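You operate a simulated robot arm through the tools that you are given. There is no shell and no other tool.

You are at the controls of a simulated two-armed robot. One attempt, no reset.

## Task
Press the cap onto the streaky purple bottle, then shake it till the colour is even.
Fine: use the cap press; slide out again, bottle into the blue tray; leave the other bottles.
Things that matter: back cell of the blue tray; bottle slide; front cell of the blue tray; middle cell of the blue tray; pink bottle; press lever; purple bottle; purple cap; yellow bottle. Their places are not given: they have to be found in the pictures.

The check looks at the end state, three seconds after you hand in, the way a careful person would. Anything else that was tipped, shoved, dropped, spilled or broken makes it a failure. Lids that push on must go on centred and level and be pressed home; caps that screw on are set level and turned clockwise until they are tight.

## Robot
Two 7-joint arms with fingered hands on one trunk that stands fixed in place. Base frame: the origin is at the foot of the trunk, x ahead of it, y to its left, z up; the work surface is at about z = 770. Lengths are in mm, angles in rad, forces in N, time in s.
The left shoulder is at [70, 145, 1187], the right one opposite. With the tool pointing down near the work surface each hand reaches from about 260 to 760 mm from the base axis, measured 20 degrees to its own side. Payload 3.5 kg a hand.
The tool frame of a hand sits at the grasp point between the pads (the TCP): z along the fingers, y along the line on which they close. The tips reach 25 mm beyond it. The gripper opens to 88 mm; its body begins 29 mm behind the TCP. The gripper is a hand of 4 fingers: y runs from the thumb to the fingers, the wrist lies at [-13, -97, -162] in the tool frame, and closing takes about 1.5 s.
Orientation is that of the tool frame in the base frame, as a unit quaternion [w, x, y, z]. With the fingers straight down and the wrist toward the robot, the tool's x, y and z point along [0, 1, 0], [1, 0, 0] and [0, 0, -1] of the base frame.

## Interface
- The arms move only by the tool arm_command. It takes "left_series", "right_series" or both (then of equal length, played together; a hand with none holds still); each is text: rows parted by semicolons, each of 6 numbers parted by spaces: the shift along the tool's x, y, z in mm, then the turn, a rotation vector about the tool's x, y, z in rad. In form: tx ty tz wx wy wz; .... A call has 1 to 20 rows; each row shifts and turns the commanded pose from where the row before left it, along the tool's axes as they then stand. "left_claw" and "right_claw" are, for a hand that has rows, the closure, from 0 (fully open) to 1 (shut), set as the call begins (left out, the last holds). Rows are played at 5 a second. More than 50 mm and 0.15 rad between two rows, or a gripper value outside its range, and nothing of the call is played. Where a pose cannot be reached the arm comes as near as it can. A force on the tool above 40 N (or 10 N above the force at the start of the call, whichever is more), or a blocked arm, ends the call early, and 0.2 s more pass. Each finger travels about 45 mm/s and halts on what it meets, pressing with about 27 N; the grip force reading is that of the motor and also rises with nothing between the fingers. The clock runs only during rows and for 0.2 s after the last one: add rows that do not move to give the fingers time. The reply holds the time, the measured pose of the TCP, the force on the tool along the base axes, the opening and the grip force, in the units named above and with some noise, with the torque about the TCP (base axes, N m) and any sound that the robot's microphone picked up.
- Cameras (640 x 400 px; columns grow to the right, rows downward): "scene" is now at [139.9, -40.9, 1515.6]; the picture's right is [-0.49, -0.87, 0.00], its down [-0.49, 0.28, -0.83] and it looks along [0.72, -0.40, -0.56] (base axes); focal length 331 px, centre (320, 200). "left" rides on the left gripper at [-64, -83, -98] in its tool frame; the picture's right is [-0.62, -0.37, 0.69], its down [0.71, -0.63, 0.30] and it looks along [0.32, 0.68, 0.65] (tool axes); focal length 265 px, centre (320, 200). "right" rides on the right gripper at [64, -83, -98] in its tool frame; the picture's right is [-0.62, 0.37, -0.69], its down [-0.71, -0.63, 0.30] and it looks along [-0.32, 0.68, 0.65] (tool axes); focal length 265 px, centre (320, 200).
- camera(camera): a new picture of that camera. The clock stands still meanwhile.
- lift_body(by): slides the trunk up (or, below 0, down) by that many mm; the arms and the scene camera ride with it, the base frame stays. It gives what a move gives, with no picture.
- set_fingers(index, middle, ring, thumb_bend, thumb_turn, hand): sets how far each is bent, from 0 (flat) to 1 (curled in); at 0.3 the hand is open as for a grip, at 0.7 the pads meet at the TCP. One left out holds its place. A second passes; each finger stops where it meets its share of the squeeze, and holds until it gets a number again. A gripper value or a shape takes the hand back. It gives what a move gives, with no picture; readings hold the bend of each and the force on the fingers (four entries, about 0 where the hand has none), thumb and palm. thumb_turn goes from beside the hand (0) to across from the fingers (1), as for a grip.
- set_grasp(shape, hand): the hand has 4 fingers and takes this shape, open, in about a second: jaw (thumb against the fingers, like two jaws); tri (thumb and two fingers); tip (a fingertip pinch); poke (one finger out to press); point (the index stretched); flat (the hand flat); cup (the hand cupped); fist (a fist). The gripper value then closes the fingers along that shape, each until it touches; the sizes above hold for jaw. It gives what a move gives, with no picture.
- turn_head(pan, tilt): turns the head with the scene camera to pan (to the left, within 1.501 rad either way) and tilt (down, from -0.506 to 1.204), counted from straight ahead of the robot. It gives what a move gives.
- measure_at(camera, pixels): for up to 12 pixels [column, row] of the newest picture of that camera ("zoom" is the newest enlarged one), the place [x, y, z] in the base frame of the surface seen there, good to about 2 mm, but the place of the scene camera against the robot may be out by one fixed shift of up to 18 mm in any direction. The clock stands still meanwhile.
- inspect(camera, box): a new picture of the part [left, top, right, bottom] of that camera's present view, enlarged. The clock stands still meanwhile.
- job_done(): hands the job in; it is judged then, once.

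Open the grippers and draw the arms clear of the work before you hand the job in, unless the task says otherwise.

The tools are called after "Emit:" by a JSON object that holds its "method" and its "body". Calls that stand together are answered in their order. arm_command: Moves the arms, as the interface text tells. Its arguments: {"type":"object","properties":{"left_series":{"type":"string"},"left_claw":{"type":"number"},"right_series":{"type":"string"},"right_claw":{"type":"number"}},"required":[]} The other tools are called the same way: lift_body (by) moves the trunk up or down; set_grasp (shape, hand) gives the hand a shape; set_fingers (index, middle, ring, thumb_bend, thumb_turn, hand) moves the fingers one by one; turn_head (pan, tilt) turns the head that bears the scene camera; camera (camera) takes a picture; measure_at (camera, pixels) gives the place of the surface under pixels of a picture; inspect (camera, box) takes an enlarged picture of a part of a camera's view; job_done () hands the job in.

At the start:

```text
t: 0.0
left_tcp_pos: [540.4, -44.1, 1277.1]
left_orientation: [0.0, 0.707, 0.707, 0.0]
left_ft_force: [-0.1, -0.2, -0.1]
left_ft_torque: [-0.02, -0.02, -0.01]
left_width: 87.7
left_finger_force: 0.2
left_shape: jaw
left_bend: [0.3, 0.3, 0.3, 0.3, 0.98]
left_finger forces: [0.0, 0.0, 0.0, 0.0, 0.0, 0.0]
right_tcp_pos: [391.1, -425.0, 1182.3]
right_orientation: [0.0, 0.707, 0.707, 0.0]
right_ft_force: [0.9, 0.9, 0.5]
right_ft_torque: [-0.02, -0.01, -0.03]
right_width: 87.7
right_finger_force: 0.0
right_shape: jaw
right_bend: [0.3, 0.3, 0.3, 0.3, 0.98]
right_finger forces: [0.0, 0.1, 0.0, 0.0, 0.1, 0.0]
trunk travel left (down, up): [-750.0, 90.0]
head pan, tilt (commanded): [-0.511, 0.599]
```

scene: 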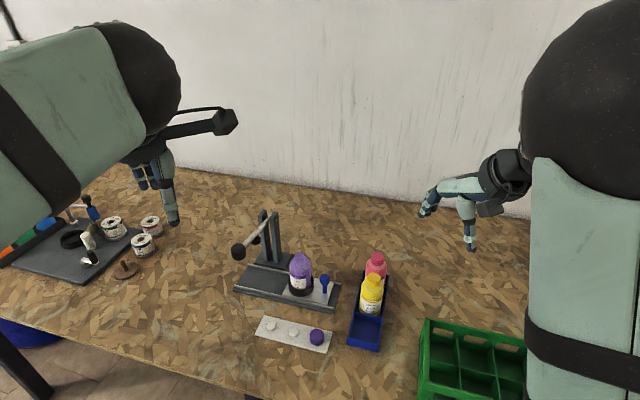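
right: 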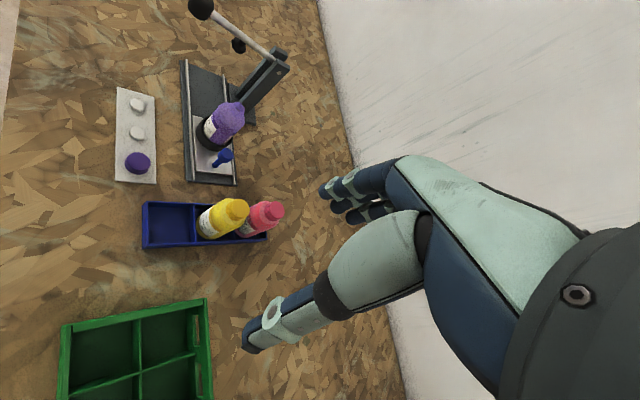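
left: 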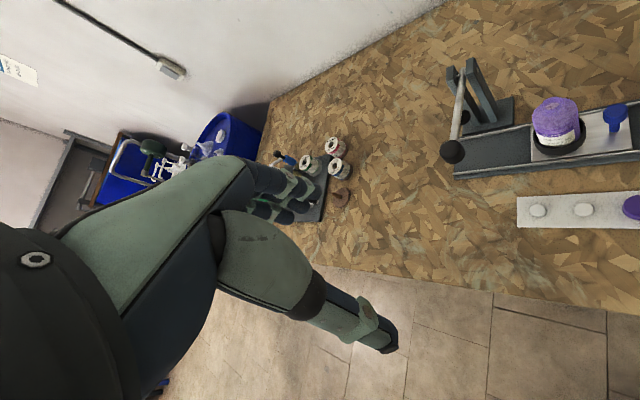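

The scene shows the press with the purple bottle at about (300,275), a blue knob at (324,285), the cap strip at (293,333) with the purple cap at (317,337), and the blue tray at (370,310). I'll enlarge these areas first.

Emit:
{"method": "inspect", "body": {"camera": "scene", "box": [220, 200, 410, 360]}}

Emit:
{"method": "inspect", "body": {"camera": "right", "box": [90, 0, 330, 260]}}

Emit:
{"method": "inspect", "body": {"camera": "left", "box": [420, 50, 640, 240]}}

```text
2.50 times, centred on (315, 280) of scene
```

zoom: 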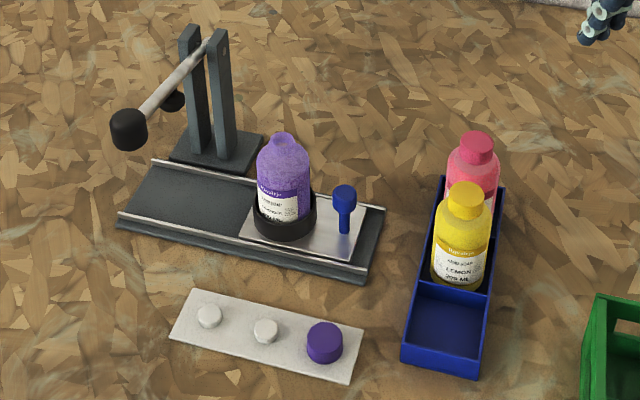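

```text
1.54 times, centred on (210, 130) of right
```

zoom: 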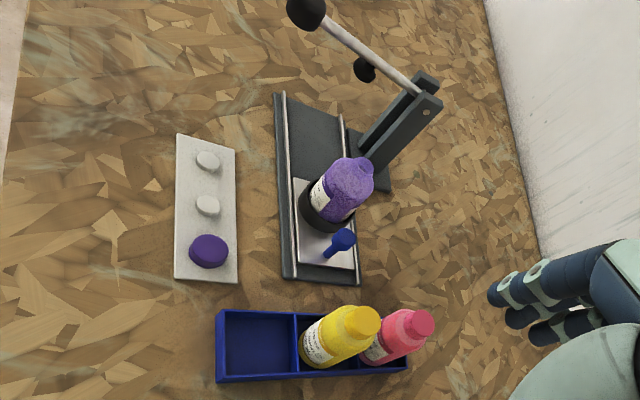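

```text
2.11 times, centred on (530, 145) of left
```

zoom: 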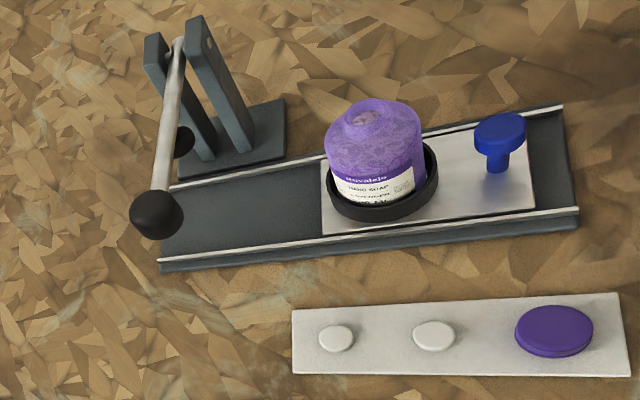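

The left enlarged picture is the newest, so I measure on it: cap top (553,322), cap edges, knob top (500,130), bottle top (370,113), nest, rails, lever ball (157,212), and lever pivot (180,45).

Emit:
{"method": "measure_at", "body": {"camera": "zoom", "pixels": [[553, 325], [520, 325], [590, 325], [553, 350], [500, 130], [365, 118], [157, 212], [178, 45], [183, 140], [395, 205], [250, 200], [500, 210]]}}

Emit:
{"method": "measure_at", "body": {"camera": "right", "pixels": [[138, 160], [137, 133], [137, 103], [225, 155], [232, 110], [200, 6], [278, 55], [238, 45], [172, 230], [237, 208], [272, 212], [150, 245]]}}

Emit:
{"method": "measure_at", "body": {"camera": "scene", "pixels": [[317, 333], [324, 278], [301, 257], [238, 251], [268, 232], [373, 282], [376, 257], [365, 330], [350, 345], [380, 348], [388, 280], [360, 275]]}}

```text
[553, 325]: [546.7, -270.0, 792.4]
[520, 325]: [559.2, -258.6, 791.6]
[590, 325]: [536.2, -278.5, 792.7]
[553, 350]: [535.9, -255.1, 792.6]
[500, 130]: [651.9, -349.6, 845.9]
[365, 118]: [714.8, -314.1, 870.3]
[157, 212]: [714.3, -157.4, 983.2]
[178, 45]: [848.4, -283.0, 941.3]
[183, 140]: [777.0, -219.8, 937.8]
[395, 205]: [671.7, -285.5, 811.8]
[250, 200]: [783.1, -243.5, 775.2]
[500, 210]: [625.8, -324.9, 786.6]
```

```text
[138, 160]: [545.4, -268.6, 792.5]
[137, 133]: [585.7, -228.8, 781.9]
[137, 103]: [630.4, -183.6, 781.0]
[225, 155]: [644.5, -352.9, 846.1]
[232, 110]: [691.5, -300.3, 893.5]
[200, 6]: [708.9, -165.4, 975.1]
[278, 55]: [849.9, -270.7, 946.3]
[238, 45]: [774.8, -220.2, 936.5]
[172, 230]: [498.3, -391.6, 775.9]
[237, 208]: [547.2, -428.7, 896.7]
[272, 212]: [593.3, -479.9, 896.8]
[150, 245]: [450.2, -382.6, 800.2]
```

```text
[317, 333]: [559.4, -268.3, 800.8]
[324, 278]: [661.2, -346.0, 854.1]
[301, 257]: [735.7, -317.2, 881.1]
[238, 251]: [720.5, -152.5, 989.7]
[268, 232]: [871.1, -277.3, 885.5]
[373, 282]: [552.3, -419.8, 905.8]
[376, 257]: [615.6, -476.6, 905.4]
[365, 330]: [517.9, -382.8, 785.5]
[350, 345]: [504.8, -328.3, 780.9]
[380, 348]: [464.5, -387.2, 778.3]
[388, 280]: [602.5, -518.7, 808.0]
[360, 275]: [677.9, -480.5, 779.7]
```

Cap is at about (546,-269,792), bottle near (692,-303), knob (648,-351), press pad (776,-220) and lever ball (711,-160,979): the slide runs along about (0.7,0.7). I'll bring the right hand closer for a better look with its camera.

Emit:
{"method": "arm_command", "body": {"right_series": "19 11.8 36.4 0 0 0; 19 11.8 36.4 0 0 0; 19 11.8 36.4 0 0 0; 19 11.8 36.4 0 0 0; 19 11.8 36.4 0 0 0; 0 0 0 0 0 0"}}

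Emit:
{"method": "camera", "body": {"camera": "right"}}

Emit:
{"method": "camera", "body": {"camera": "scene"}}

```text
t: 1.4
left_tcp_pos: [539.5, -44.3, 1277.3]
left_orientation: [0.0, 0.707, 0.707, 0.0]
left_ft_force: [-0.9, 1.0, -0.1]
left_ft_torque: [-0.01, -0.01, -0.02]
left_width: 87.5
left_finger_force: 0.1
left_shape: jaw
left_bend: [0.3, 0.3, 0.3, 0.3, 0.98]
left_finger forces: [0.0, 0.0, 0.1, 0.1, 0.0, 0.1]
right_tcp_pos: [446.9, -329.6, 999.1]
right_orientation: [0.0, 0.707, 0.707, 0.0]
right_ft_force: [-0.6, -0.2, -0.3]
right_ft_torque: [-0.01, -0.02, -0.01]
right_width: 87.8
right_finger_force: 0.0
right_shape: jaw
right_bend: [0.3, 0.3, 0.3, 0.3, 0.98]
right_finger forces: [0.0, 0.0, 0.1, 0.1, 0.1, 0.0]
trunk travel left (down, up): [-750.0, 90.0]
head pan, tilt (commanded): [-0.511, 0.599]
```

```text
taken
```

right: 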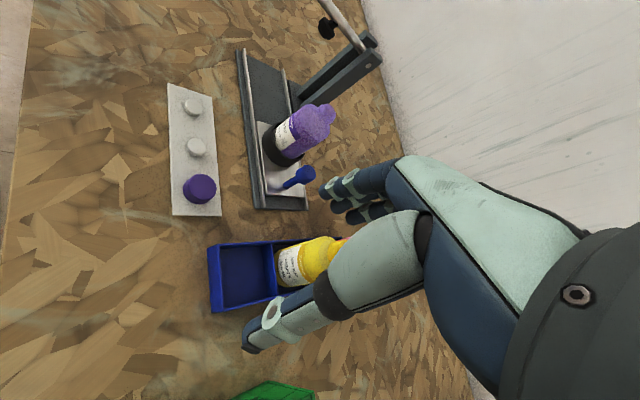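

```text
taken
```

scene: 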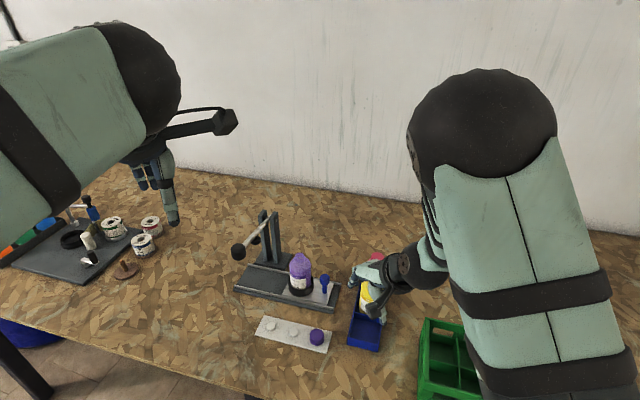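

The hand covers the tray but the strip and press are clear (cap at (199,188), bottle (305,130)). I'll enlarge the press and the strip.

Emit:
{"method": "inspect", "body": {"camera": "right", "box": [150, 70, 340, 230]}}

Emit:
{"method": "inspect", "body": {"camera": "right", "box": [220, 0, 400, 120]}}

```text
2.50 times, centred on (245, 150) of right
```

zoom: 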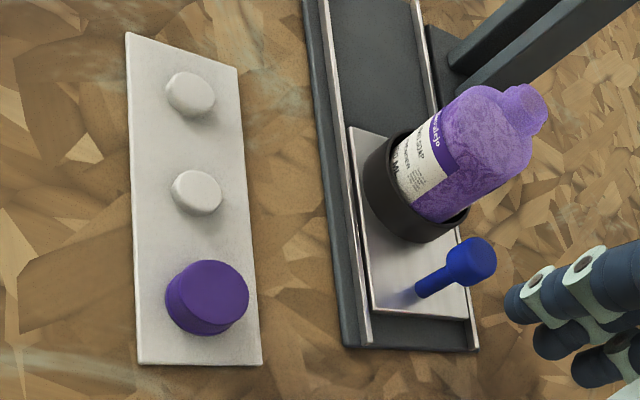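

```text
3.33 times, centred on (310, 60) of right
```

zoom: 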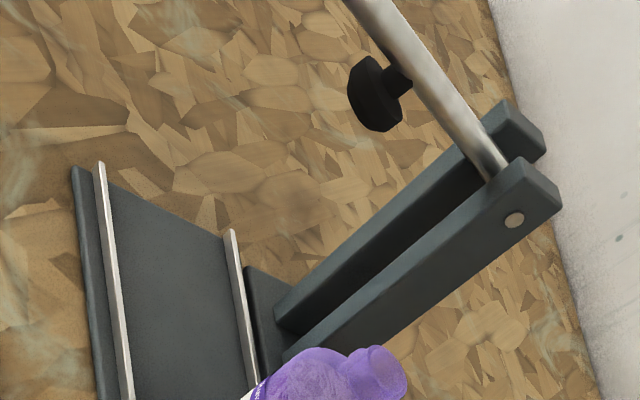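

I measure cap edges, bosses, knob, neck, strip and rail corners on the right picture.

Emit:
{"method": "measure_at", "body": {"camera": "right", "pixels": [[201, 187], [188, 186], [215, 189], [200, 177], [199, 197], [193, 106], [196, 145], [172, 213], [220, 214], [169, 86], [210, 98], [197, 210]]}}

Emit:
{"method": "measure_at", "body": {"camera": "right", "pixels": [[308, 170], [303, 180], [330, 112], [334, 108], [324, 110], [312, 125], [265, 205], [307, 208], [270, 185], [302, 195], [263, 130], [326, 30]]}}

```text
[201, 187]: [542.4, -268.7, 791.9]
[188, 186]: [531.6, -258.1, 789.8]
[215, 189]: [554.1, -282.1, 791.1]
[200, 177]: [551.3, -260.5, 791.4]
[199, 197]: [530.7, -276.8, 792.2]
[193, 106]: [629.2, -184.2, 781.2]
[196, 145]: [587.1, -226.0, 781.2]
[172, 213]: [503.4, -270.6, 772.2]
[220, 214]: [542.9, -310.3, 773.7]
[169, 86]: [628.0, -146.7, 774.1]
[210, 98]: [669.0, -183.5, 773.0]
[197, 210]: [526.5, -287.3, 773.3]
```

```text
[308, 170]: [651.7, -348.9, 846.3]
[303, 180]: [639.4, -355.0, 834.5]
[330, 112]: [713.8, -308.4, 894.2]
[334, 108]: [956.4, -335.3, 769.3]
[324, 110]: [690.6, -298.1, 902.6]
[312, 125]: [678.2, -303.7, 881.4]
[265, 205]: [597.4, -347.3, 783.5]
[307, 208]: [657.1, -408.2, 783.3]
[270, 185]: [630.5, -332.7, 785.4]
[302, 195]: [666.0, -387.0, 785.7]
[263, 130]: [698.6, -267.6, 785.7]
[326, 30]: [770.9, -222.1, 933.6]
```

The cap sits over a boss at about (544,-268.5), strip surface z≈773.5, cap top z≈792; the slide line is x−y≈1005. I turn the right hand 45° so its jaws close across the strip, then move above the cap.

Emit:
{"method": "arm_command", "body": {"right_series": "0 0 0 0 0 0.131; 0 0 0 0 0 0.131; 0 0 0 0 0 0.131; 0 0 0 0 0 0.131; 0 0 0 0 0 0.131; 0 0 0 0 0 0.1304; 28 6.3 22 0 0 0; 28 6.3 22 0 0 0; 28 6.3 22 0 0 0; 28 6.3 22 0 0 0; 0 0 0 0 0 0"}}

Emit:
{"method": "camera", "body": {"camera": "right"}}

Emit:
{"method": "camera", "body": {"camera": "scene"}}

```text
t: 3.8
left_tcp_pos: [539.8, -43.1, 1277.0]
left_orientation: [0.0, 0.708, 0.707, -0.001]
left_ft_force: [-0.2, 0.2, -0.8]
left_ft_torque: [-0.01, 0.0, 0.04]
left_width: 87.8
left_finger_force: 0.1
left_shape: jaw
left_bend: [0.3, 0.3, 0.3, 0.3, 0.98]
left_finger forces: [0.0, 0.0, 0.0, 0.0, 0.1, 0.0]
right_tcp_pos: [547.2, -266.0, 912.7]
right_orientation: [0.0, 0.924, 0.383, 0.0]
right_ft_force: [0.8, 0.4, -1.1]
right_ft_torque: [0.0, 0.01, 0.0]
right_width: 87.5
right_finger_force: 0.2
right_shape: jaw
right_bend: [0.3, 0.3, 0.3, 0.3, 0.98]
right_finger forces: [0.0, 0.0, 0.1, 0.0, 0.0, 0.0]
trunk travel left (down, up): [-750.0, 90.0]
head pan, tilt (commanded): [-0.511, 0.599]
```

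```text
taken
```

right: 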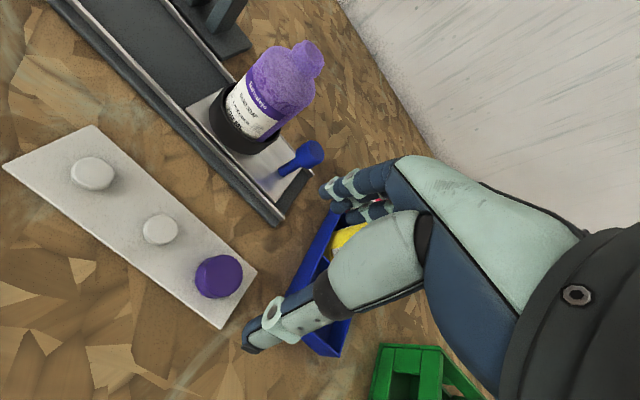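

```text
taken
```

scene: 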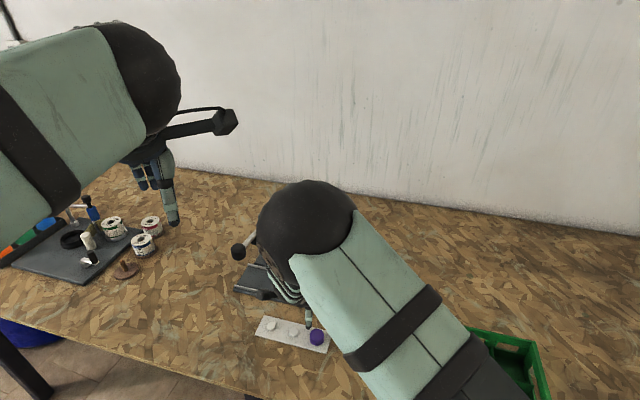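

The right picture shows the cap at (218,277) as expected below the jaws, and the bottle at (265,95) unobstructed. I enlarge the bottle for dimensions.

Emit:
{"method": "inspect", "body": {"camera": "right", "box": [170, 20, 350, 190]}}

Emit:
{"method": "measure_at", "body": {"camera": "right", "pixels": [[219, 277], [200, 277], [239, 278], [219, 259], [215, 293], [316, 58], [308, 47], [298, 66], [308, 55], [313, 152], [92, 174], [160, 229]]}}

```text
2.35 times, centred on (260, 105) of right
```

zoom: 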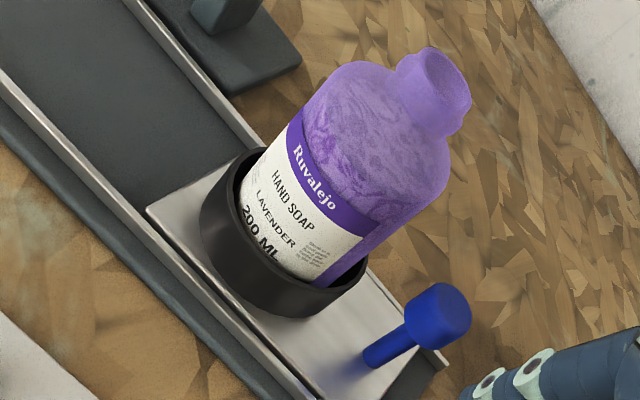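

```text
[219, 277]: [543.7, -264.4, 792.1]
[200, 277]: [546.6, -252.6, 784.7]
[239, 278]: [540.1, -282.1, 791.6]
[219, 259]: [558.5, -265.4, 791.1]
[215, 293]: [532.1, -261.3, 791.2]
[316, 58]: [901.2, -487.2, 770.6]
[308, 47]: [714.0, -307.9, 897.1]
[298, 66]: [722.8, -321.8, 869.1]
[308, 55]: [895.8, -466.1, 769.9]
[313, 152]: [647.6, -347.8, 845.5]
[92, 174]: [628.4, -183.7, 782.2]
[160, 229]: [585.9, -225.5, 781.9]
```

I measure the neck, rim, shoulder and nest on the enlarged picture.

Emit:
{"method": "measure_at", "body": {"camera": "zoom", "pixels": [[405, 62], [468, 108], [428, 52], [445, 128], [420, 100], [400, 80], [435, 138], [345, 100], [440, 180], [330, 190], [390, 120], [300, 290]]}}

Emit:
{"method": "measure_at", "body": {"camera": "zoom", "pixels": [[325, 80], [447, 190], [300, 130], [410, 230], [235, 175], [360, 290], [215, 240], [300, 310], [440, 300], [465, 310], [395, 345], [415, 345]]}}

```text
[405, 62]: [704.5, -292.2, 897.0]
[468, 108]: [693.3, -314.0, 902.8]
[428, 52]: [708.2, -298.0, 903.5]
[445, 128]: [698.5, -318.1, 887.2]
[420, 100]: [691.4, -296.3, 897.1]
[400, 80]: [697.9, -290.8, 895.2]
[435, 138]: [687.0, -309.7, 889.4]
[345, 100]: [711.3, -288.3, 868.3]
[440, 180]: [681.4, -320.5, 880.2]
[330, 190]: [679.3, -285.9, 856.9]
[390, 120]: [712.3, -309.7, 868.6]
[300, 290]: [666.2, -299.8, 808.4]
```

```text
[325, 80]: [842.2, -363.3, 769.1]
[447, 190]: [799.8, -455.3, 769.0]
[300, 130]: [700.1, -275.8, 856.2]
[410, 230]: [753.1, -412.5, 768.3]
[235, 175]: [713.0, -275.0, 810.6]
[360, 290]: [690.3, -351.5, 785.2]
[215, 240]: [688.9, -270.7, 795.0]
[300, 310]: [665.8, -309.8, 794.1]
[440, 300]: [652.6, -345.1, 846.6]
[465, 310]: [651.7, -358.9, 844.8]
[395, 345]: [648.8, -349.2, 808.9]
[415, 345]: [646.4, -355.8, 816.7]
```

Neck axis works out to about (700.5,-304.5), rim z≈903, body radius ≈28. Now I enlarge the cap to find its exact centre.

Emit:
{"method": "inspect", "body": {"camera": "right", "box": [170, 230, 270, 320]}}

```text
4.44 times, centred on (220, 275) of right
```

zoom: 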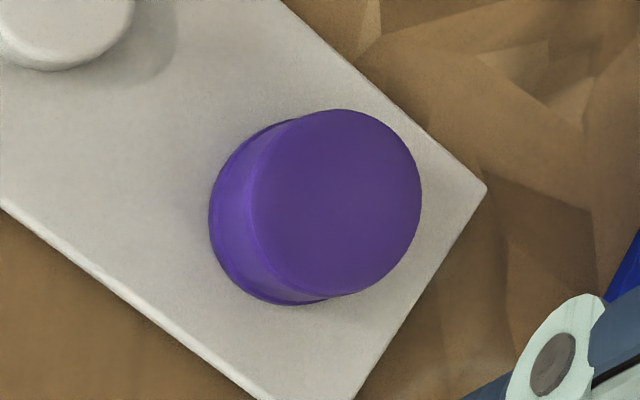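

Cap diameter is about 35 mm, centre about (544,-268.5). I try the "tri" shape in the air to see how the fingertips would meet around the cap.

Emit:
{"method": "set_grasp", "body": {"shape": "tri", "hand": "right"}}

Emit:
{"method": "camera", "body": {"camera": "right"}}

```text
t: 4.7
left_tcp_pos: [541.1, -45.1, 1277.1]
left_orientation: [0.0, 0.707, 0.708, 0.0]
left_ft_force: [0.2, 0.0, 0.2]
left_ft_torque: [0.04, 0.02, 0.0]
left_width: 87.8
left_finger_force: 0.0
left_shape: jaw
left_bend: [0.3, 0.3, 0.3, 0.3, 0.98]
left_finger forces: [0.1, 0.1, 0.0, 0.0, 0.0, 0.0]
right_tcp_pos: [547.7, -266.8, 913.1]
right_orientation: [0.0, 0.924, 0.383, 0.0]
right_ft_force: [-0.3, 0.0, 0.1]
right_ft_torque: [0.01, 0.03, -0.01]
right_width: 87.6
right_finger_force: 0.1
right_shape: tri
right_bend: [0.3, 0.3, 0.99, 0.3, 0.98]
right_finger forces: [0.1, 0.0, 0.1, 0.0, 0.1, 0.1]
trunk travel left (down, up): [-750.0, 90.0]
head pan, tilt (commanded): [-0.511, 0.599]
```

```text
taken
```

right: 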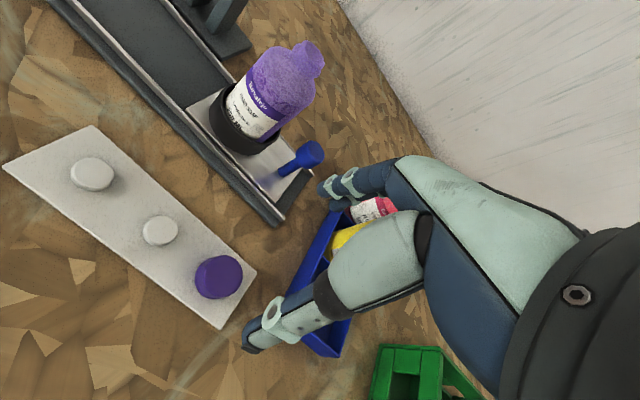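

Tri keeps two fingers and the thumb. I return to jaw and enlarge the fingertips to compare their spacing.

Emit:
{"method": "inspect", "body": {"camera": "right", "box": [220, 140, 420, 370]}}

Emit:
{"method": "set_grasp", "body": {"shape": "jaw", "hand": "right"}}

Emit:
{"method": "inspect", "body": {"camera": "right", "box": [220, 140, 420, 370]}}

```text
1.74 times, centred on (320, 255) of right
```

zoom: 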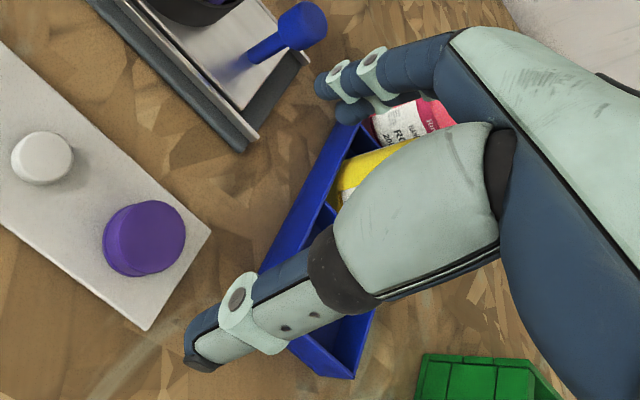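

```text
t: 5.6
left_tcp_pos: [540.1, -45.0, 1276.6]
left_orientation: [-0.001, 0.707, 0.707, 0.001]
left_ft_force: [0.4, 0.3, -0.3]
left_ft_torque: [-0.01, 0.03, 0.0]
left_width: 87.6
left_finger_force: 0.1
left_shape: jaw
left_bend: [0.3, 0.3, 0.3, 0.3, 0.98]
left_finger forces: [0.0, 0.0, 0.1, 0.0, 0.1, 0.0]
right_tcp_pos: [547.8, -266.7, 912.1]
right_orientation: [0.001, 0.924, 0.383, 0.0]
right_ft_force: [-0.6, 0.5, -0.4]
right_ft_torque: [0.0, -0.01, 0.01]
right_width: 87.6
right_finger_force: 0.0
right_shape: jaw
right_bend: [0.3, 0.3, 0.3, 0.3, 0.98]
right_finger forces: [0.0, 0.0, 0.0, 0.1, 0.0, 0.0]
trunk travel left (down, up): [-750.0, 90.0]
head pan, tilt (commanded): [-0.511, 0.599]
```

```text
1.74 times, centred on (320, 255) of right
```

zoom: 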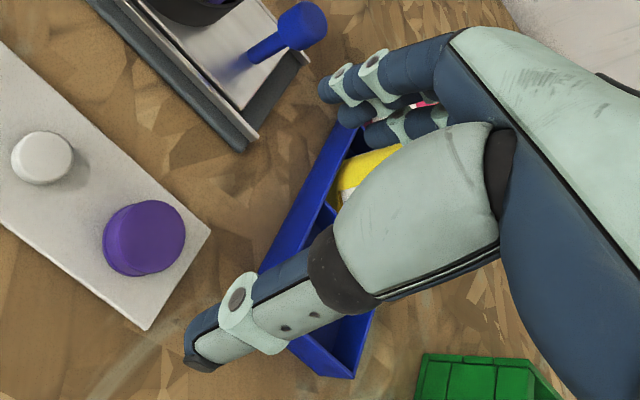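

Jaw gives three fingertips about 13 mm apart opposite the thumb, a good cradle for the 35 mm cap. I measure the fingertip heights on this enlarged picture.

Emit:
{"method": "measure_at", "body": {"camera": "zoom", "pixels": [[323, 88], [342, 116], [366, 138], [190, 362], [200, 345], [208, 365], [330, 80], [345, 105]]}}

Emit:
{"method": "arm_command", "body": {"right_series": "0 0 0 0 0 0; 0 0 0 0 0 0; 0 0 0 0 0 0; 0 0 0 0 0 0; 0 0 0 0 0 0; 0 0 0 0 0 0; 0 0 0 0 0 0", "right_claw": 0.55}}

Emit:
{"method": "inspect", "body": {"camera": "right", "box": [220, 140, 420, 370]}}

```text
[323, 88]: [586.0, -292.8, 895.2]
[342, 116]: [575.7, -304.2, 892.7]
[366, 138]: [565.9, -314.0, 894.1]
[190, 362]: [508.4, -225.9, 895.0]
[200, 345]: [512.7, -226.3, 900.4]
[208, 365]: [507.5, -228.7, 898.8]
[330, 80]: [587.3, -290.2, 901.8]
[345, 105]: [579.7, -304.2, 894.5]
```

```text
t: 7.2
left_tcp_pos: [541.3, -44.8, 1277.9]
left_orientation: [0.0, 0.707, 0.707, 0.0]
left_ft_force: [-0.9, 0.0, -0.1]
left_ft_torque: [0.03, -0.01, 0.01]
left_width: 87.6
left_finger_force: 0.1
left_shape: jaw
left_bend: [0.3, 0.3, 0.3, 0.3, 0.98]
left_finger forces: [0.1, 0.0, 0.0, 0.0, 0.0, 0.0]
right_tcp_pos: [548.3, -266.0, 912.3]
right_orientation: [0.0, 0.924, 0.383, 0.0]
right_ft_force: [0.2, -0.3, 0.6]
right_ft_torque: [0.01, 0.03, -0.01]
right_width: 40.0
right_finger_force: 0.1
right_shape: jaw
right_bend: [0.74, 0.46, 0.43, 0.71, 1.0]
right_finger forces: [0.1, 0.0, 0.0, 0.0, 0.0, 0.0]
trunk travel left (down, up): [-750.0, 90.0]
head pan, tilt (commanded): [-0.511, 0.599]
```

```text
1.74 times, centred on (320, 255) of right
```

zoom: 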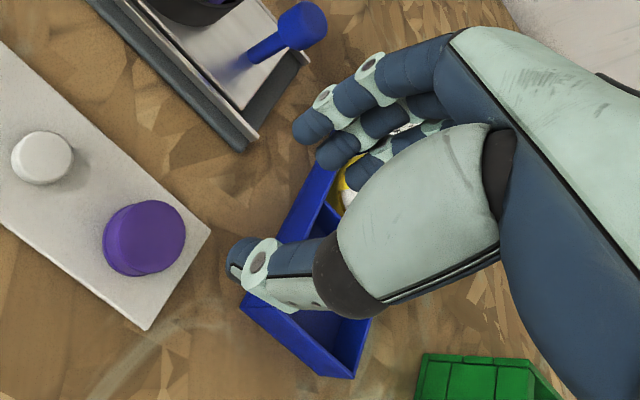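

At closure 0.55 the opening reads 40 mm. I measure fingertip surfaces again on this picture to learn their offsets from the TCP.

Emit:
{"method": "measure_at", "body": {"camera": "zoom", "pixels": [[300, 122], [325, 155], [355, 178], [235, 250], [240, 270], [310, 140], [335, 165], [315, 110], [260, 245], [300, 135]]}}

Emit:
{"method": "arm_command", "body": {"right_series": "0 0 0 0 0 0; 0 0 0 0 0 0; 0 0 0 0 0 0; 0 0 0 0 0 0"}}

```text
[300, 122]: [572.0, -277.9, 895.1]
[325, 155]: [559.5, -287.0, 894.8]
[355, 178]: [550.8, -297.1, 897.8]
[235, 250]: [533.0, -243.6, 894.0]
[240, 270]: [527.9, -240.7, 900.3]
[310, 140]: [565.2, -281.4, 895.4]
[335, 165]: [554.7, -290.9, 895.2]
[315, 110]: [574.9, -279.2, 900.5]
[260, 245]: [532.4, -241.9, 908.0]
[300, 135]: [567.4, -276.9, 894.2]
```

```text
t: 8.2
left_tcp_pos: [541.3, -43.3, 1277.6]
left_orientation: [0.0, 0.707, 0.707, 0.0]
left_ft_force: [-0.3, -0.8, 0.1]
left_ft_torque: [0.01, 0.01, 0.01]
left_width: 87.5
left_finger_force: 0.0
left_shape: jaw
left_bend: [0.3, 0.3, 0.3, 0.3, 0.98]
left_finger forces: [0.0, 0.0, 0.0, 0.0, 0.0, 0.0]
right_tcp_pos: [547.6, -267.6, 913.1]
right_orientation: [0.0, 0.924, 0.382, 0.0]
right_ft_force: [0.2, 0.4, -0.7]
right_ft_torque: [-0.01, -0.01, 0.0]
right_width: 40.1
right_finger_force: 0.1
right_shape: jaw
right_bend: [0.74, 0.46, 0.43, 0.71, 1.0]
right_finger forces: [0.0, 0.0, 0.0, 0.1, 0.0, 0.0]
trunk travel left (down, up): [-750.0, 90.0]
head pan, tilt (commanded): [-0.511, 0.599]
```

Index and thumb lie near tool x≈+2, middle near −12, so I centre the TCP on the cap, open to about 62 mm and go down 80 mm for a check.

Emit:
{"method": "arm_command", "body": {"right_series": "-3 -1.4 0 0 0 0; 0 0 0 0 0 0; 0 0 0 0 0 0; 0 0 0 0 0 0; 0 0 20 0 0 0; 0 0 20 0 0 0; 0 0 20 0 0 0; 0 0 20 0 0 0; 0 0 0 0 0 0", "right_claw": 0.3}}

Emit:
{"method": "camera", "body": {"camera": "right"}}

```text
t: 10.2
left_tcp_pos: [540.7, -44.1, 1277.2]
left_orientation: [0.001, 0.707, 0.707, 0.001]
left_ft_force: [-0.5, 0.9, 0.4]
left_ft_torque: [0.03, -0.03, 0.04]
left_width: 87.4
left_finger_force: 0.1
left_shape: jaw
left_bend: [0.3, 0.3, 0.3, 0.3, 0.98]
left_finger forces: [0.0, 0.1, 0.0, 0.0, 0.0, 0.0]
right_tcp_pos: [543.5, -269.1, 831.9]
right_orientation: [0.0, 0.924, 0.383, -0.001]
right_ft_force: [-1.0, 0.8, 1.1]
right_ft_torque: [-0.01, -0.04, 0.0]
right_width: 61.1
right_finger_force: 0.0
right_shape: jaw
right_bend: [0.28, 0.37, 0.34, 0.58, 0.99]
right_finger forces: [0.0, 0.1, 0.1, 0.1, 0.0, 0.0]
trunk travel left (down, up): [-750.0, 90.0]
head pan, tilt (commanded): [-0.511, 0.599]
```

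```text
taken
```

right: 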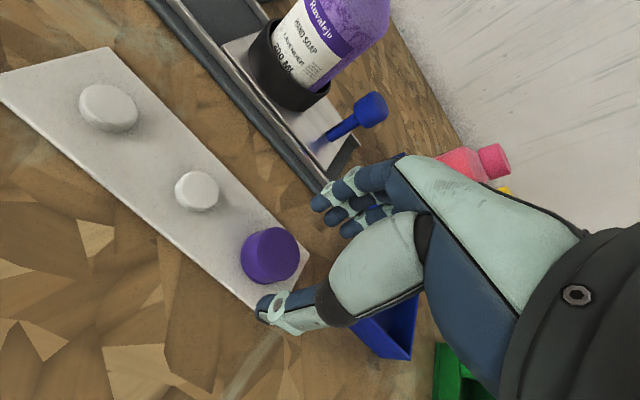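

The hand is centred over the cap with clearance all round; I lower another 28 mm in small steps.

Emit:
{"method": "arm_command", "body": {"right_series": "0.5 0 10 0 0 0; 0 0 10 0 0 0; 0 0 8.5 0 0 0; 0 0 0 0 0 0"}}

Emit:
{"method": "camera", "body": {"camera": "right"}}

```text
t: 11.2
left_tcp_pos: [539.8, -43.7, 1276.0]
left_orientation: [0.0, 0.708, 0.706, 0.001]
left_ft_force: [-0.4, 1.2, -0.2]
left_ft_torque: [0.0, 0.02, -0.01]
left_width: 87.5
left_finger_force: 0.0
left_shape: jaw
left_bend: [0.3, 0.3, 0.3, 0.3, 0.98]
left_finger forces: [0.1, 0.0, 0.0, 0.0, 0.0, 0.0]
right_tcp_pos: [541.8, -269.6, 803.2]
right_orientation: [0.0, 0.924, 0.382, 0.0]
right_ft_force: [0.5, 0.8, 0.3]
right_ft_torque: [-0.02, 0.05, -0.03]
right_width: 61.2
right_finger_force: 0.0
right_shape: jaw
right_bend: [0.28, 0.37, 0.34, 0.58, 0.99]
right_finger forces: [0.1, 0.0, 0.0, 0.0, 0.0, 0.0]
trunk travel left (down, up): [-750.0, 90.0]
head pan, tilt (commanded): [-0.511, 0.599]
```

```text
taken
```

right: 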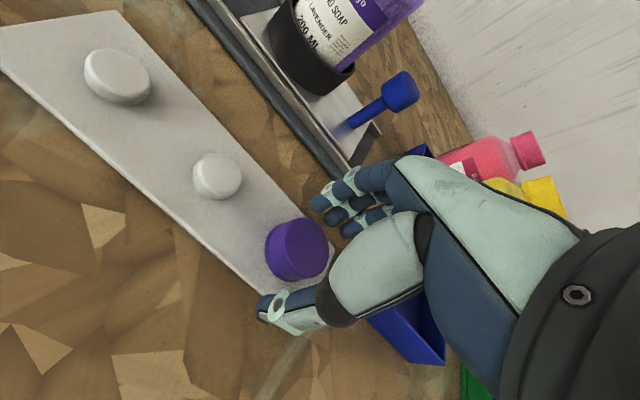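

I check the cap's centre in this close view by measuring its top-face edges.

Emit:
{"method": "inspect", "body": {"camera": "right", "box": [240, 170, 400, 340]}}

```text
2.35 times, centred on (320, 255) of right
```

zoom: 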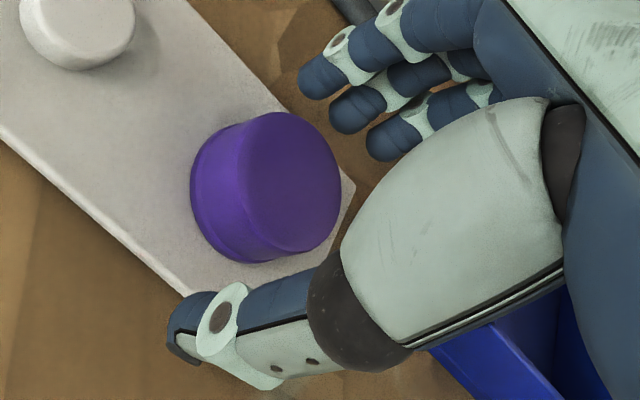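

Emit:
{"method": "measure_at", "body": {"camera": "zoom", "pixels": [[289, 183], [242, 190], [335, 176], [285, 118], [292, 248], [310, 80], [345, 112], [378, 140], [175, 330], [200, 300]]}}

```text
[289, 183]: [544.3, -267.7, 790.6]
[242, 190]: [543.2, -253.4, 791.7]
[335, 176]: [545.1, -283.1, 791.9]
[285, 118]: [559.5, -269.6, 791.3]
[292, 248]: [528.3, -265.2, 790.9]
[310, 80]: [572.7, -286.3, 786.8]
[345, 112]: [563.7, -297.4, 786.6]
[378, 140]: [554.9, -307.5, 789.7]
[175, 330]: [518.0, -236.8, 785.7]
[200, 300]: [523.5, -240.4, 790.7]
```

The cap centre measures (544,-268) and the jaws straddle it evenly. I close the fingers on it.

Emit:
{"method": "arm_command", "body": {"right_series": "0 0 0 0 0 0; 0 0 0 0 0 0; 0 0 0 0 0 0; 0 0 0 0 0 0; 0 0 0 0 0 0; 0 0 0 0 0 0; 0 0 0 0 0 0; 0 0 0 0 0 0", "right_claw": 0.8}}

Emit:
{"method": "inspect", "body": {"camera": "right", "box": [240, 170, 400, 340]}}

```text
t: 13.0
left_tcp_pos: [541.5, -44.8, 1276.8]
left_orientation: [0.001, 0.707, 0.707, 0.0]
left_ft_force: [1.0, 0.6, 0.3]
left_ft_torque: [-0.01, -0.03, 0.02]
left_width: 87.6
left_finger_force: 0.0
left_shape: jaw
left_bend: [0.3, 0.3, 0.3, 0.3, 0.98]
left_finger forces: [0.0, 0.1, 0.0, 0.0, 0.0, 0.0]
right_tcp_pos: [543.7, -270.0, 804.0]
right_orientation: [-0.001, 0.924, 0.382, -0.001]
right_ft_force: [0.6, 0.3, 0.1]
right_ft_torque: [-0.03, 0.0, -0.05]
right_width: 28.3
right_finger_force: 26.8
right_shape: jaw
right_bend: [0.74, 0.54, 0.58, 0.75, 1.0]
right_finger forces: [14.9, 6.8, 0.0, 0.0, 23.3, 0.0]
trunk travel left (down, up): [-750.0, 90.0]
head pan, tilt (commanded): [-0.511, 0.599]
```

```text
2.35 times, centred on (320, 255) of right
```

zoom: 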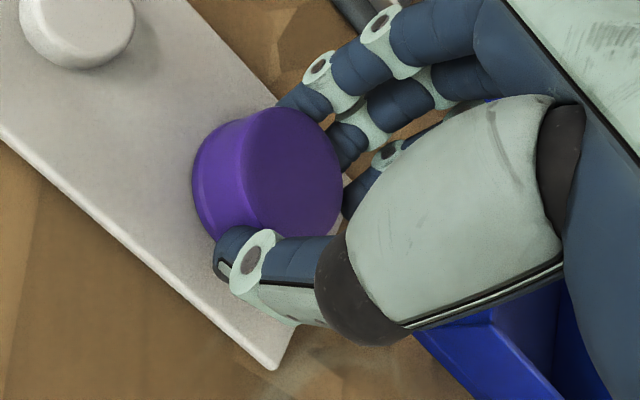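

The cap is held (index 14.9 N, middle 6.8 N, thumb 23.3 N). I lift straight up 40 mm and check how it sits.

Emit:
{"method": "arm_command", "body": {"right_series": "0 0 -5 0 0 0; 0 0 -10 0 0 0; 0 0 -25 0 0 0; 0 0 0 0 0 0"}}

Emit:
{"method": "inspect", "body": {"camera": "right", "box": [240, 170, 400, 340]}}

```text
t: 14.0
left_tcp_pos: [540.6, -44.8, 1275.9]
left_orientation: [0.0, 0.707, 0.707, -0.001]
left_ft_force: [-0.2, -0.6, 0.0]
left_ft_torque: [-0.03, 0.01, 0.01]
left_width: 87.8
left_finger_force: 0.0
left_shape: jaw
left_bend: [0.3, 0.3, 0.3, 0.3, 0.98]
left_finger forces: [0.0, 0.0, 0.0, 0.0, 0.0, 0.0]
right_tcp_pos: [544.6, -269.1, 843.6]
right_orientation: [0.0, 0.924, 0.383, 0.0]
right_ft_force: [0.2, -0.3, 0.0]
right_ft_torque: [0.0, -0.01, 0.0]
right_width: 28.2
right_finger_force: 27.7
right_shape: jaw
right_bend: [0.74, 0.54, 0.58, 0.75, 1.0]
right_finger forces: [14.9, 6.8, 0.0, 0.0, 23.3, 0.0]
trunk travel left (down, up): [-750.0, 90.0]
head pan, tilt (commanded): [-0.511, 0.599]
```

```text
2.35 times, centred on (320, 255) of right
```

zoom: 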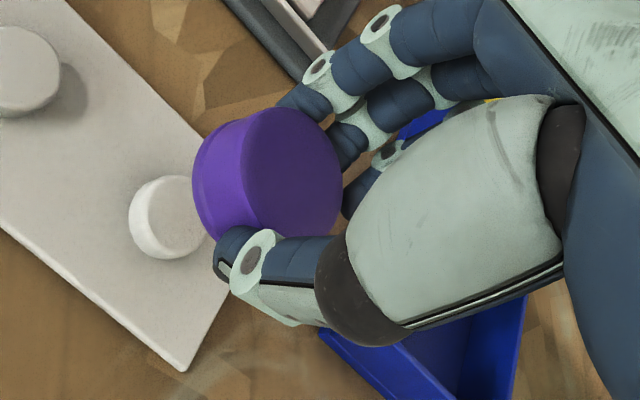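

The cap came off its boss level and unmoved in the grip. I measure its top face to fix its offset from the TCP.

Emit:
{"method": "measure_at", "body": {"camera": "zoom", "pixels": [[290, 180], [246, 190], [336, 176], [285, 114], [310, 232], [260, 140], [320, 140], [330, 215], [270, 225], [300, 190]]}}

```text
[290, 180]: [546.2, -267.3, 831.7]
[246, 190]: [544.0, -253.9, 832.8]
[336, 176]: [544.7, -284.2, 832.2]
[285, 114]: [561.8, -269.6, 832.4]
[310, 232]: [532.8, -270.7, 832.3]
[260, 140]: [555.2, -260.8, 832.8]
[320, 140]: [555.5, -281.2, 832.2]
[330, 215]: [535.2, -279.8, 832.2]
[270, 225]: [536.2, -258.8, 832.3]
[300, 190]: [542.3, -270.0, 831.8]
```

Cap is level and concentric with the TCP within a millimetre. I raise to z≈950 and carry it over the bottle axis (700.5,-304.5).

Emit:
{"method": "arm_command", "body": {"right_series": "0 0 -35 0 0 0; 0 0 -35 0 0 0; 0 0 -36 0 0 0; 17 27 0 0 0 0; 17 27 0 0 0 0; 17 27 0 0 0 0; 17 27 0 0 0 0; 16.8 27 0 0 0 0; 0 0 0 0 0 0; 0 0 0 0 0 0"}}

Emit:
{"method": "camera", "body": {"camera": "right"}}

Emit:
{"method": "camera", "body": {"camera": "scene"}}

```text
t: 16.2
left_tcp_pos: [541.2, -44.0, 1277.4]
left_orientation: [0.0, 0.707, 0.707, 0.0]
left_ft_force: [-0.5, -0.6, -0.4]
left_ft_torque: [-0.02, 0.03, 0.0]
left_width: 87.6
left_finger_force: 0.1
left_shape: jaw
left_bend: [0.3, 0.3, 0.3, 0.3, 0.98]
left_finger forces: [0.0, 0.0, 0.0, 0.0, 0.0, 0.0]
right_tcp_pos: [698.6, -305.6, 949.5]
right_orientation: [0.0, 0.924, 0.383, 0.0]
right_ft_force: [0.2, 0.2, -0.2]
right_ft_torque: [0.02, 0.02, -0.03]
right_width: 28.6
right_finger_force: 27.0
right_shape: jaw
right_bend: [0.74, 0.54, 0.58, 0.75, 1.0]
right_finger forces: [14.9, 6.6, 0.1, 0.1, 23.2, 0.0]
trunk travel left (down, up): [-750.0, 90.0]
head pan, tilt (commanded): [-0.511, 0.599]
```

```text
taken
```

right: 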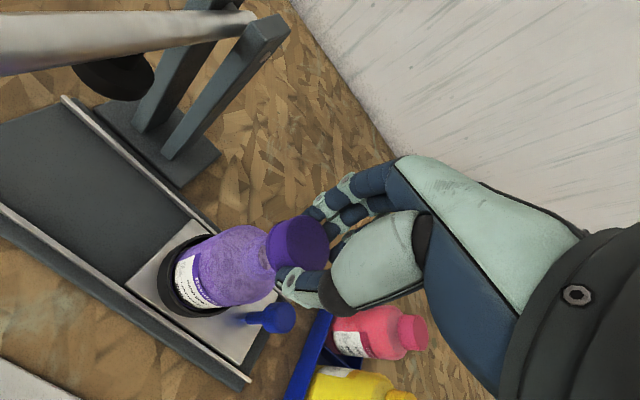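

```text
taken
```

scene: 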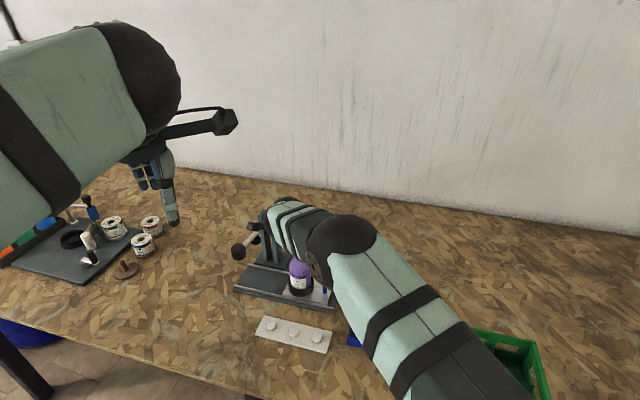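

The cap is over the neck, with the lever rod to the upper left still clear. I enlarge the cap–neck area to check alignment.

Emit:
{"method": "inspect", "body": {"camera": "right", "box": [200, 190, 350, 300]}}

Emit:
{"method": "inspect", "body": {"camera": "scene", "box": [270, 220, 350, 310]}}

```text
3.64 times, centred on (275, 245) of right
```

zoom: 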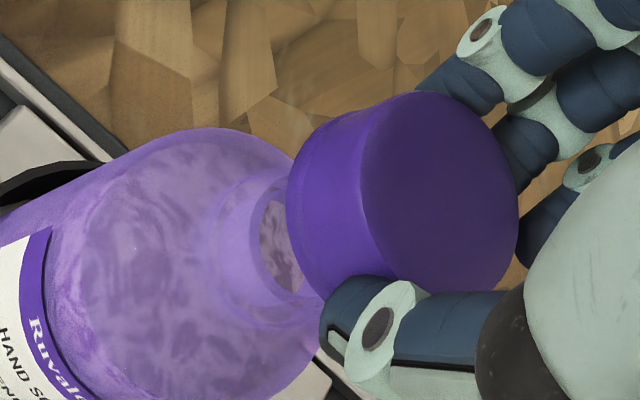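

```text
4.44 times, centred on (310, 265) of scene
```

zoom: 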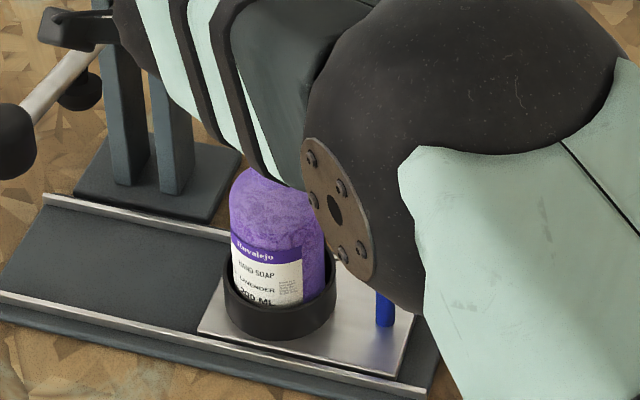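

I measure rim points and the cap's top on the right picture for the residual offset.

Emit:
{"method": "measure_at", "body": {"camera": "right", "pixels": [[257, 256], [256, 252], [258, 246], [264, 240], [258, 264], [263, 270], [303, 240], [318, 240], [291, 242], [304, 222], [310, 255], [250, 256]]}}

Emit:
{"method": "inspect", "body": {"camera": "right", "box": [240, 215, 320, 285]}}

```text
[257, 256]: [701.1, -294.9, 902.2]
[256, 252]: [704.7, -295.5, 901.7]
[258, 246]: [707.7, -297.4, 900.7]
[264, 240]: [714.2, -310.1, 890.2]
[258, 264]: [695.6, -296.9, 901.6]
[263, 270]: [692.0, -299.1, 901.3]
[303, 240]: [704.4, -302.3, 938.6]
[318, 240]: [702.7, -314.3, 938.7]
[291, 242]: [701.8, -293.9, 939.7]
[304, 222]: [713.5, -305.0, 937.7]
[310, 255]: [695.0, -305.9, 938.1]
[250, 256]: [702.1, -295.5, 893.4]
```

```text
5.71 times, centred on (280, 250) of right
```

zoom: 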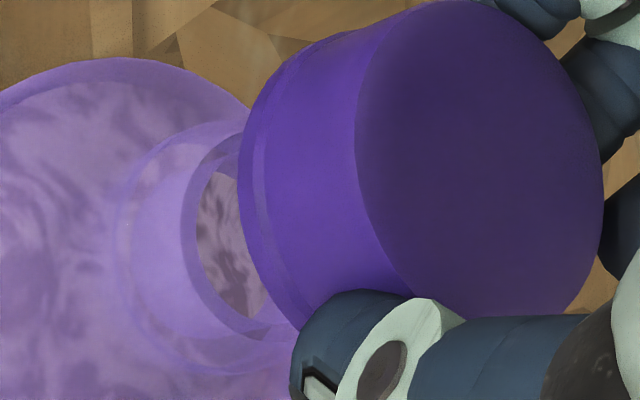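

Neck centre fits about (701,-305.7) and cap centre about (702,-305.6), within a millimetre. I lower 14 mm with a slight correction and look again.

Emit:
{"method": "arm_command", "body": {"right_series": "-0.4 -0.3 7 0 0 0; 0 0 7 0 0 0; 0 0 0 0 0 0; 0 0 0 0 0 0"}}

Emit:
{"method": "inspect", "body": {"camera": "right", "box": [240, 215, 320, 285]}}

```text
t: 17.2
left_tcp_pos: [540.7, -43.6, 1278.5]
left_orientation: [0.0, 0.707, 0.707, 0.0]
left_ft_force: [0.5, 0.9, -0.4]
left_ft_torque: [-0.02, -0.04, -0.01]
left_width: 87.9
left_finger_force: 0.1
left_shape: jaw
left_bend: [0.3, 0.3, 0.3, 0.3, 0.98]
left_finger forces: [0.1, 0.0, 0.1, 0.0, 0.0, 0.2]
right_tcp_pos: [697.6, -306.5, 936.1]
right_orientation: [0.0, 0.924, 0.383, 0.0]
right_ft_force: [0.2, 0.2, -0.5]
right_ft_torque: [0.03, 0.01, -0.02]
right_width: 28.2
right_finger_force: 27.0
right_shape: jaw
right_bend: [0.74, 0.54, 0.58, 0.75, 1.0]
right_finger forces: [14.8, 6.6, 0.1, 0.1, 23.1, 0.0]
trunk travel left (down, up): [-750.0, 90.0]
head pan, tilt (commanded): [-0.511, 0.599]
```

```text
5.71 times, centred on (280, 250) of right
```

zoom: 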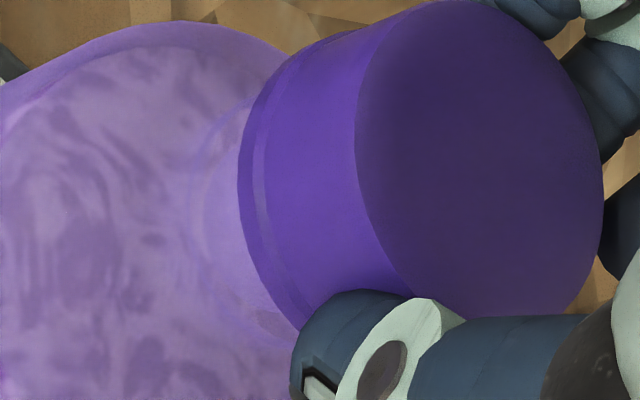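

Cap bottom now about 4 mm above the rim and visually concentric. I lower in 1 mm steps watching the force.

Emit:
{"method": "arm_command", "body": {"right_series": "0 0 1 0 0 0; 0 0 1 0 0 0; 0 0 1 0 0 0; 0 0 1 0 0 0; 0 0 0 0 0 0"}}

Emit:
{"method": "arm_command", "body": {"right_series": "0 0 1 0 0 0; 0 0 1 0 0 0; 0 0 0 0 0 0"}}

Emit:
{"method": "inspect", "body": {"camera": "right", "box": [240, 215, 320, 285]}}

```text
t: 18.4
left_tcp_pos: [539.9, -44.1, 1277.3]
left_orientation: [0.0, 0.706, 0.708, -0.001]
left_ft_force: [0.0, -0.1, 0.0]
left_ft_torque: [0.02, 0.01, -0.01]
left_width: 87.7
left_finger_force: 0.0
left_shape: jaw
left_bend: [0.3, 0.3, 0.3, 0.3, 0.98]
left_finger forces: [0.1, 0.0, 0.0, 0.1, 0.0, 0.0]
right_tcp_pos: [698.3, -303.4, 931.6]
right_orientation: [0.0, 0.924, 0.382, 0.0]
right_ft_force: [-0.5, -0.4, 0.1]
right_ft_torque: [-0.01, -0.01, -0.01]
right_width: 28.1
right_finger_force: 26.7
right_shape: jaw
right_bend: [0.74, 0.54, 0.58, 0.75, 1.0]
right_finger forces: [14.8, 6.7, 0.0, 0.1, 23.1, 0.1]
trunk travel left (down, up): [-750.0, 90.0]
head pan, tilt (commanded): [-0.511, 0.599]
```

```text
t: 19.2
left_tcp_pos: [540.5, -44.5, 1276.9]
left_orientation: [-0.001, 0.707, 0.707, 0.0]
left_ft_force: [-0.4, -0.9, -0.3]
left_ft_torque: [0.01, -0.01, -0.04]
left_width: 87.6
left_finger_force: 0.1
left_shape: jaw
left_bend: [0.3, 0.3, 0.3, 0.3, 0.98]
left_finger forces: [0.0, 0.0, 0.1, 0.1, 0.1, 0.0]
right_tcp_pos: [697.4, -303.1, 929.3]
right_orientation: [0.0, 0.924, 0.382, 0.0]
right_ft_force: [0.7, -0.3, 0.4]
right_ft_torque: [-0.01, 0.0, 0.0]
right_width: 28.2
right_finger_force: 27.4
right_shape: jaw
right_bend: [0.74, 0.54, 0.58, 0.75, 1.0]
right_finger forces: [14.7, 6.6, 0.1, 0.0, 23.1, 0.0]
trunk travel left (down, up): [-750.0, 90.0]
head pan, tilt (commanded): [-0.511, 0.599]
```

```text
5.71 times, centred on (280, 250) of right
```

zoom: 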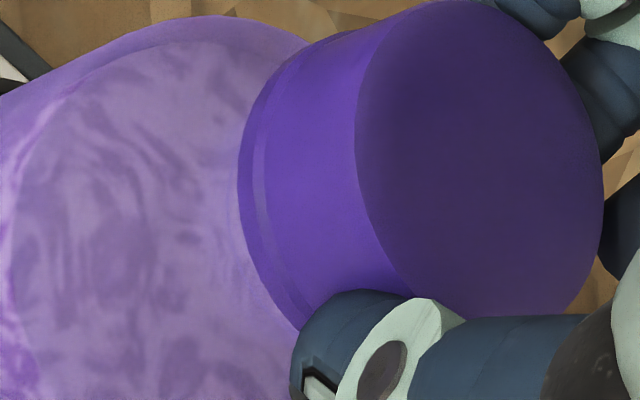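

No contact force yet at TCP z≈929 (cap bottom ≈900, below the rim level 902.5, so it is going around the neck). I continue lowering.

Emit:
{"method": "arm_command", "body": {"right_series": "0 0 1 0 0 0; 0 0 1 0 0 0; 0 0 1 0 0 0; 0 0 0 0 0 0"}}

Emit:
{"method": "arm_command", "body": {"right_series": "0 0 1 0 0 0; 0 0 1 0 0 0; 0 0 0 0 0 0"}}

Emit:
{"method": "inspect", "body": {"camera": "right", "box": [220, 205, 340, 295]}}

```text
t: 20.2
left_tcp_pos: [540.9, -44.3, 1277.9]
left_orientation: [-0.001, 0.707, 0.707, 0.0]
left_ft_force: [0.2, 0.3, -0.1]
left_ft_torque: [0.02, 0.06, -0.01]
left_width: 87.5
left_finger_force: 0.0
left_shape: jaw
left_bend: [0.3, 0.3, 0.3, 0.3, 0.98]
left_finger forces: [0.0, 0.0, 0.0, 0.0, 0.1, 0.0]
right_tcp_pos: [698.9, -304.7, 926.9]
right_orientation: [0.001, 0.924, 0.383, 0.001]
right_ft_force: [-0.7, 0.2, -0.6]
right_ft_torque: [0.04, -0.04, -0.01]
right_width: 28.3
right_finger_force: 26.7
right_shape: jaw
right_bend: [0.74, 0.54, 0.58, 0.75, 1.0]
right_finger forces: [14.7, 6.6, 0.0, 0.0, 23.1, 0.1]
trunk travel left (down, up): [-750.0, 90.0]
head pan, tilt (commanded): [-0.511, 0.599]
```

```text
t: 21.0
left_tcp_pos: [541.2, -43.9, 1277.1]
left_orientation: [0.0, 0.707, 0.707, -0.001]
left_ft_force: [-0.4, 0.2, -1.0]
left_ft_torque: [0.02, -0.02, 0.03]
left_width: 87.9
left_finger_force: 0.1
left_shape: jaw
left_bend: [0.3, 0.3, 0.3, 0.3, 0.98]
left_finger forces: [0.0, 0.0, 0.1, 0.1, 0.0, 0.0]
right_tcp_pos: [698.6, -304.3, 923.9]
right_orientation: [0.0, 0.924, 0.382, 0.0]
right_ft_force: [0.5, -0.2, 0.7]
right_ft_torque: [0.0, 0.05, 0.0]
right_width: 28.4
right_finger_force: 26.7
right_shape: jaw
right_bend: [0.74, 0.54, 0.58, 0.75, 1.0]
right_finger forces: [14.8, 6.6, 0.0, 0.0, 23.1, 0.0]
trunk travel left (down, up): [-750.0, 90.0]
head pan, tilt (commanded): [-0.511, 0.599]
```

```text
4.44 times, centred on (280, 250) of right
```

zoom: 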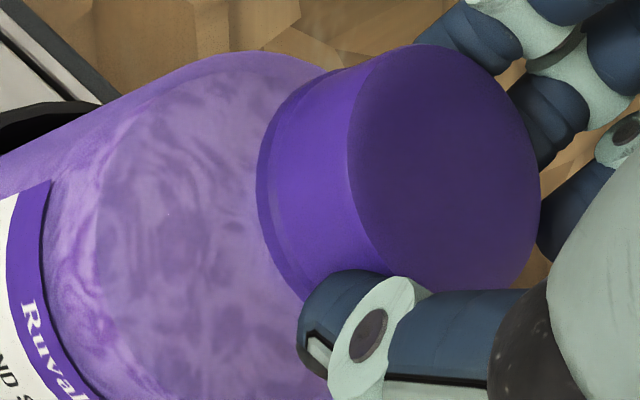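

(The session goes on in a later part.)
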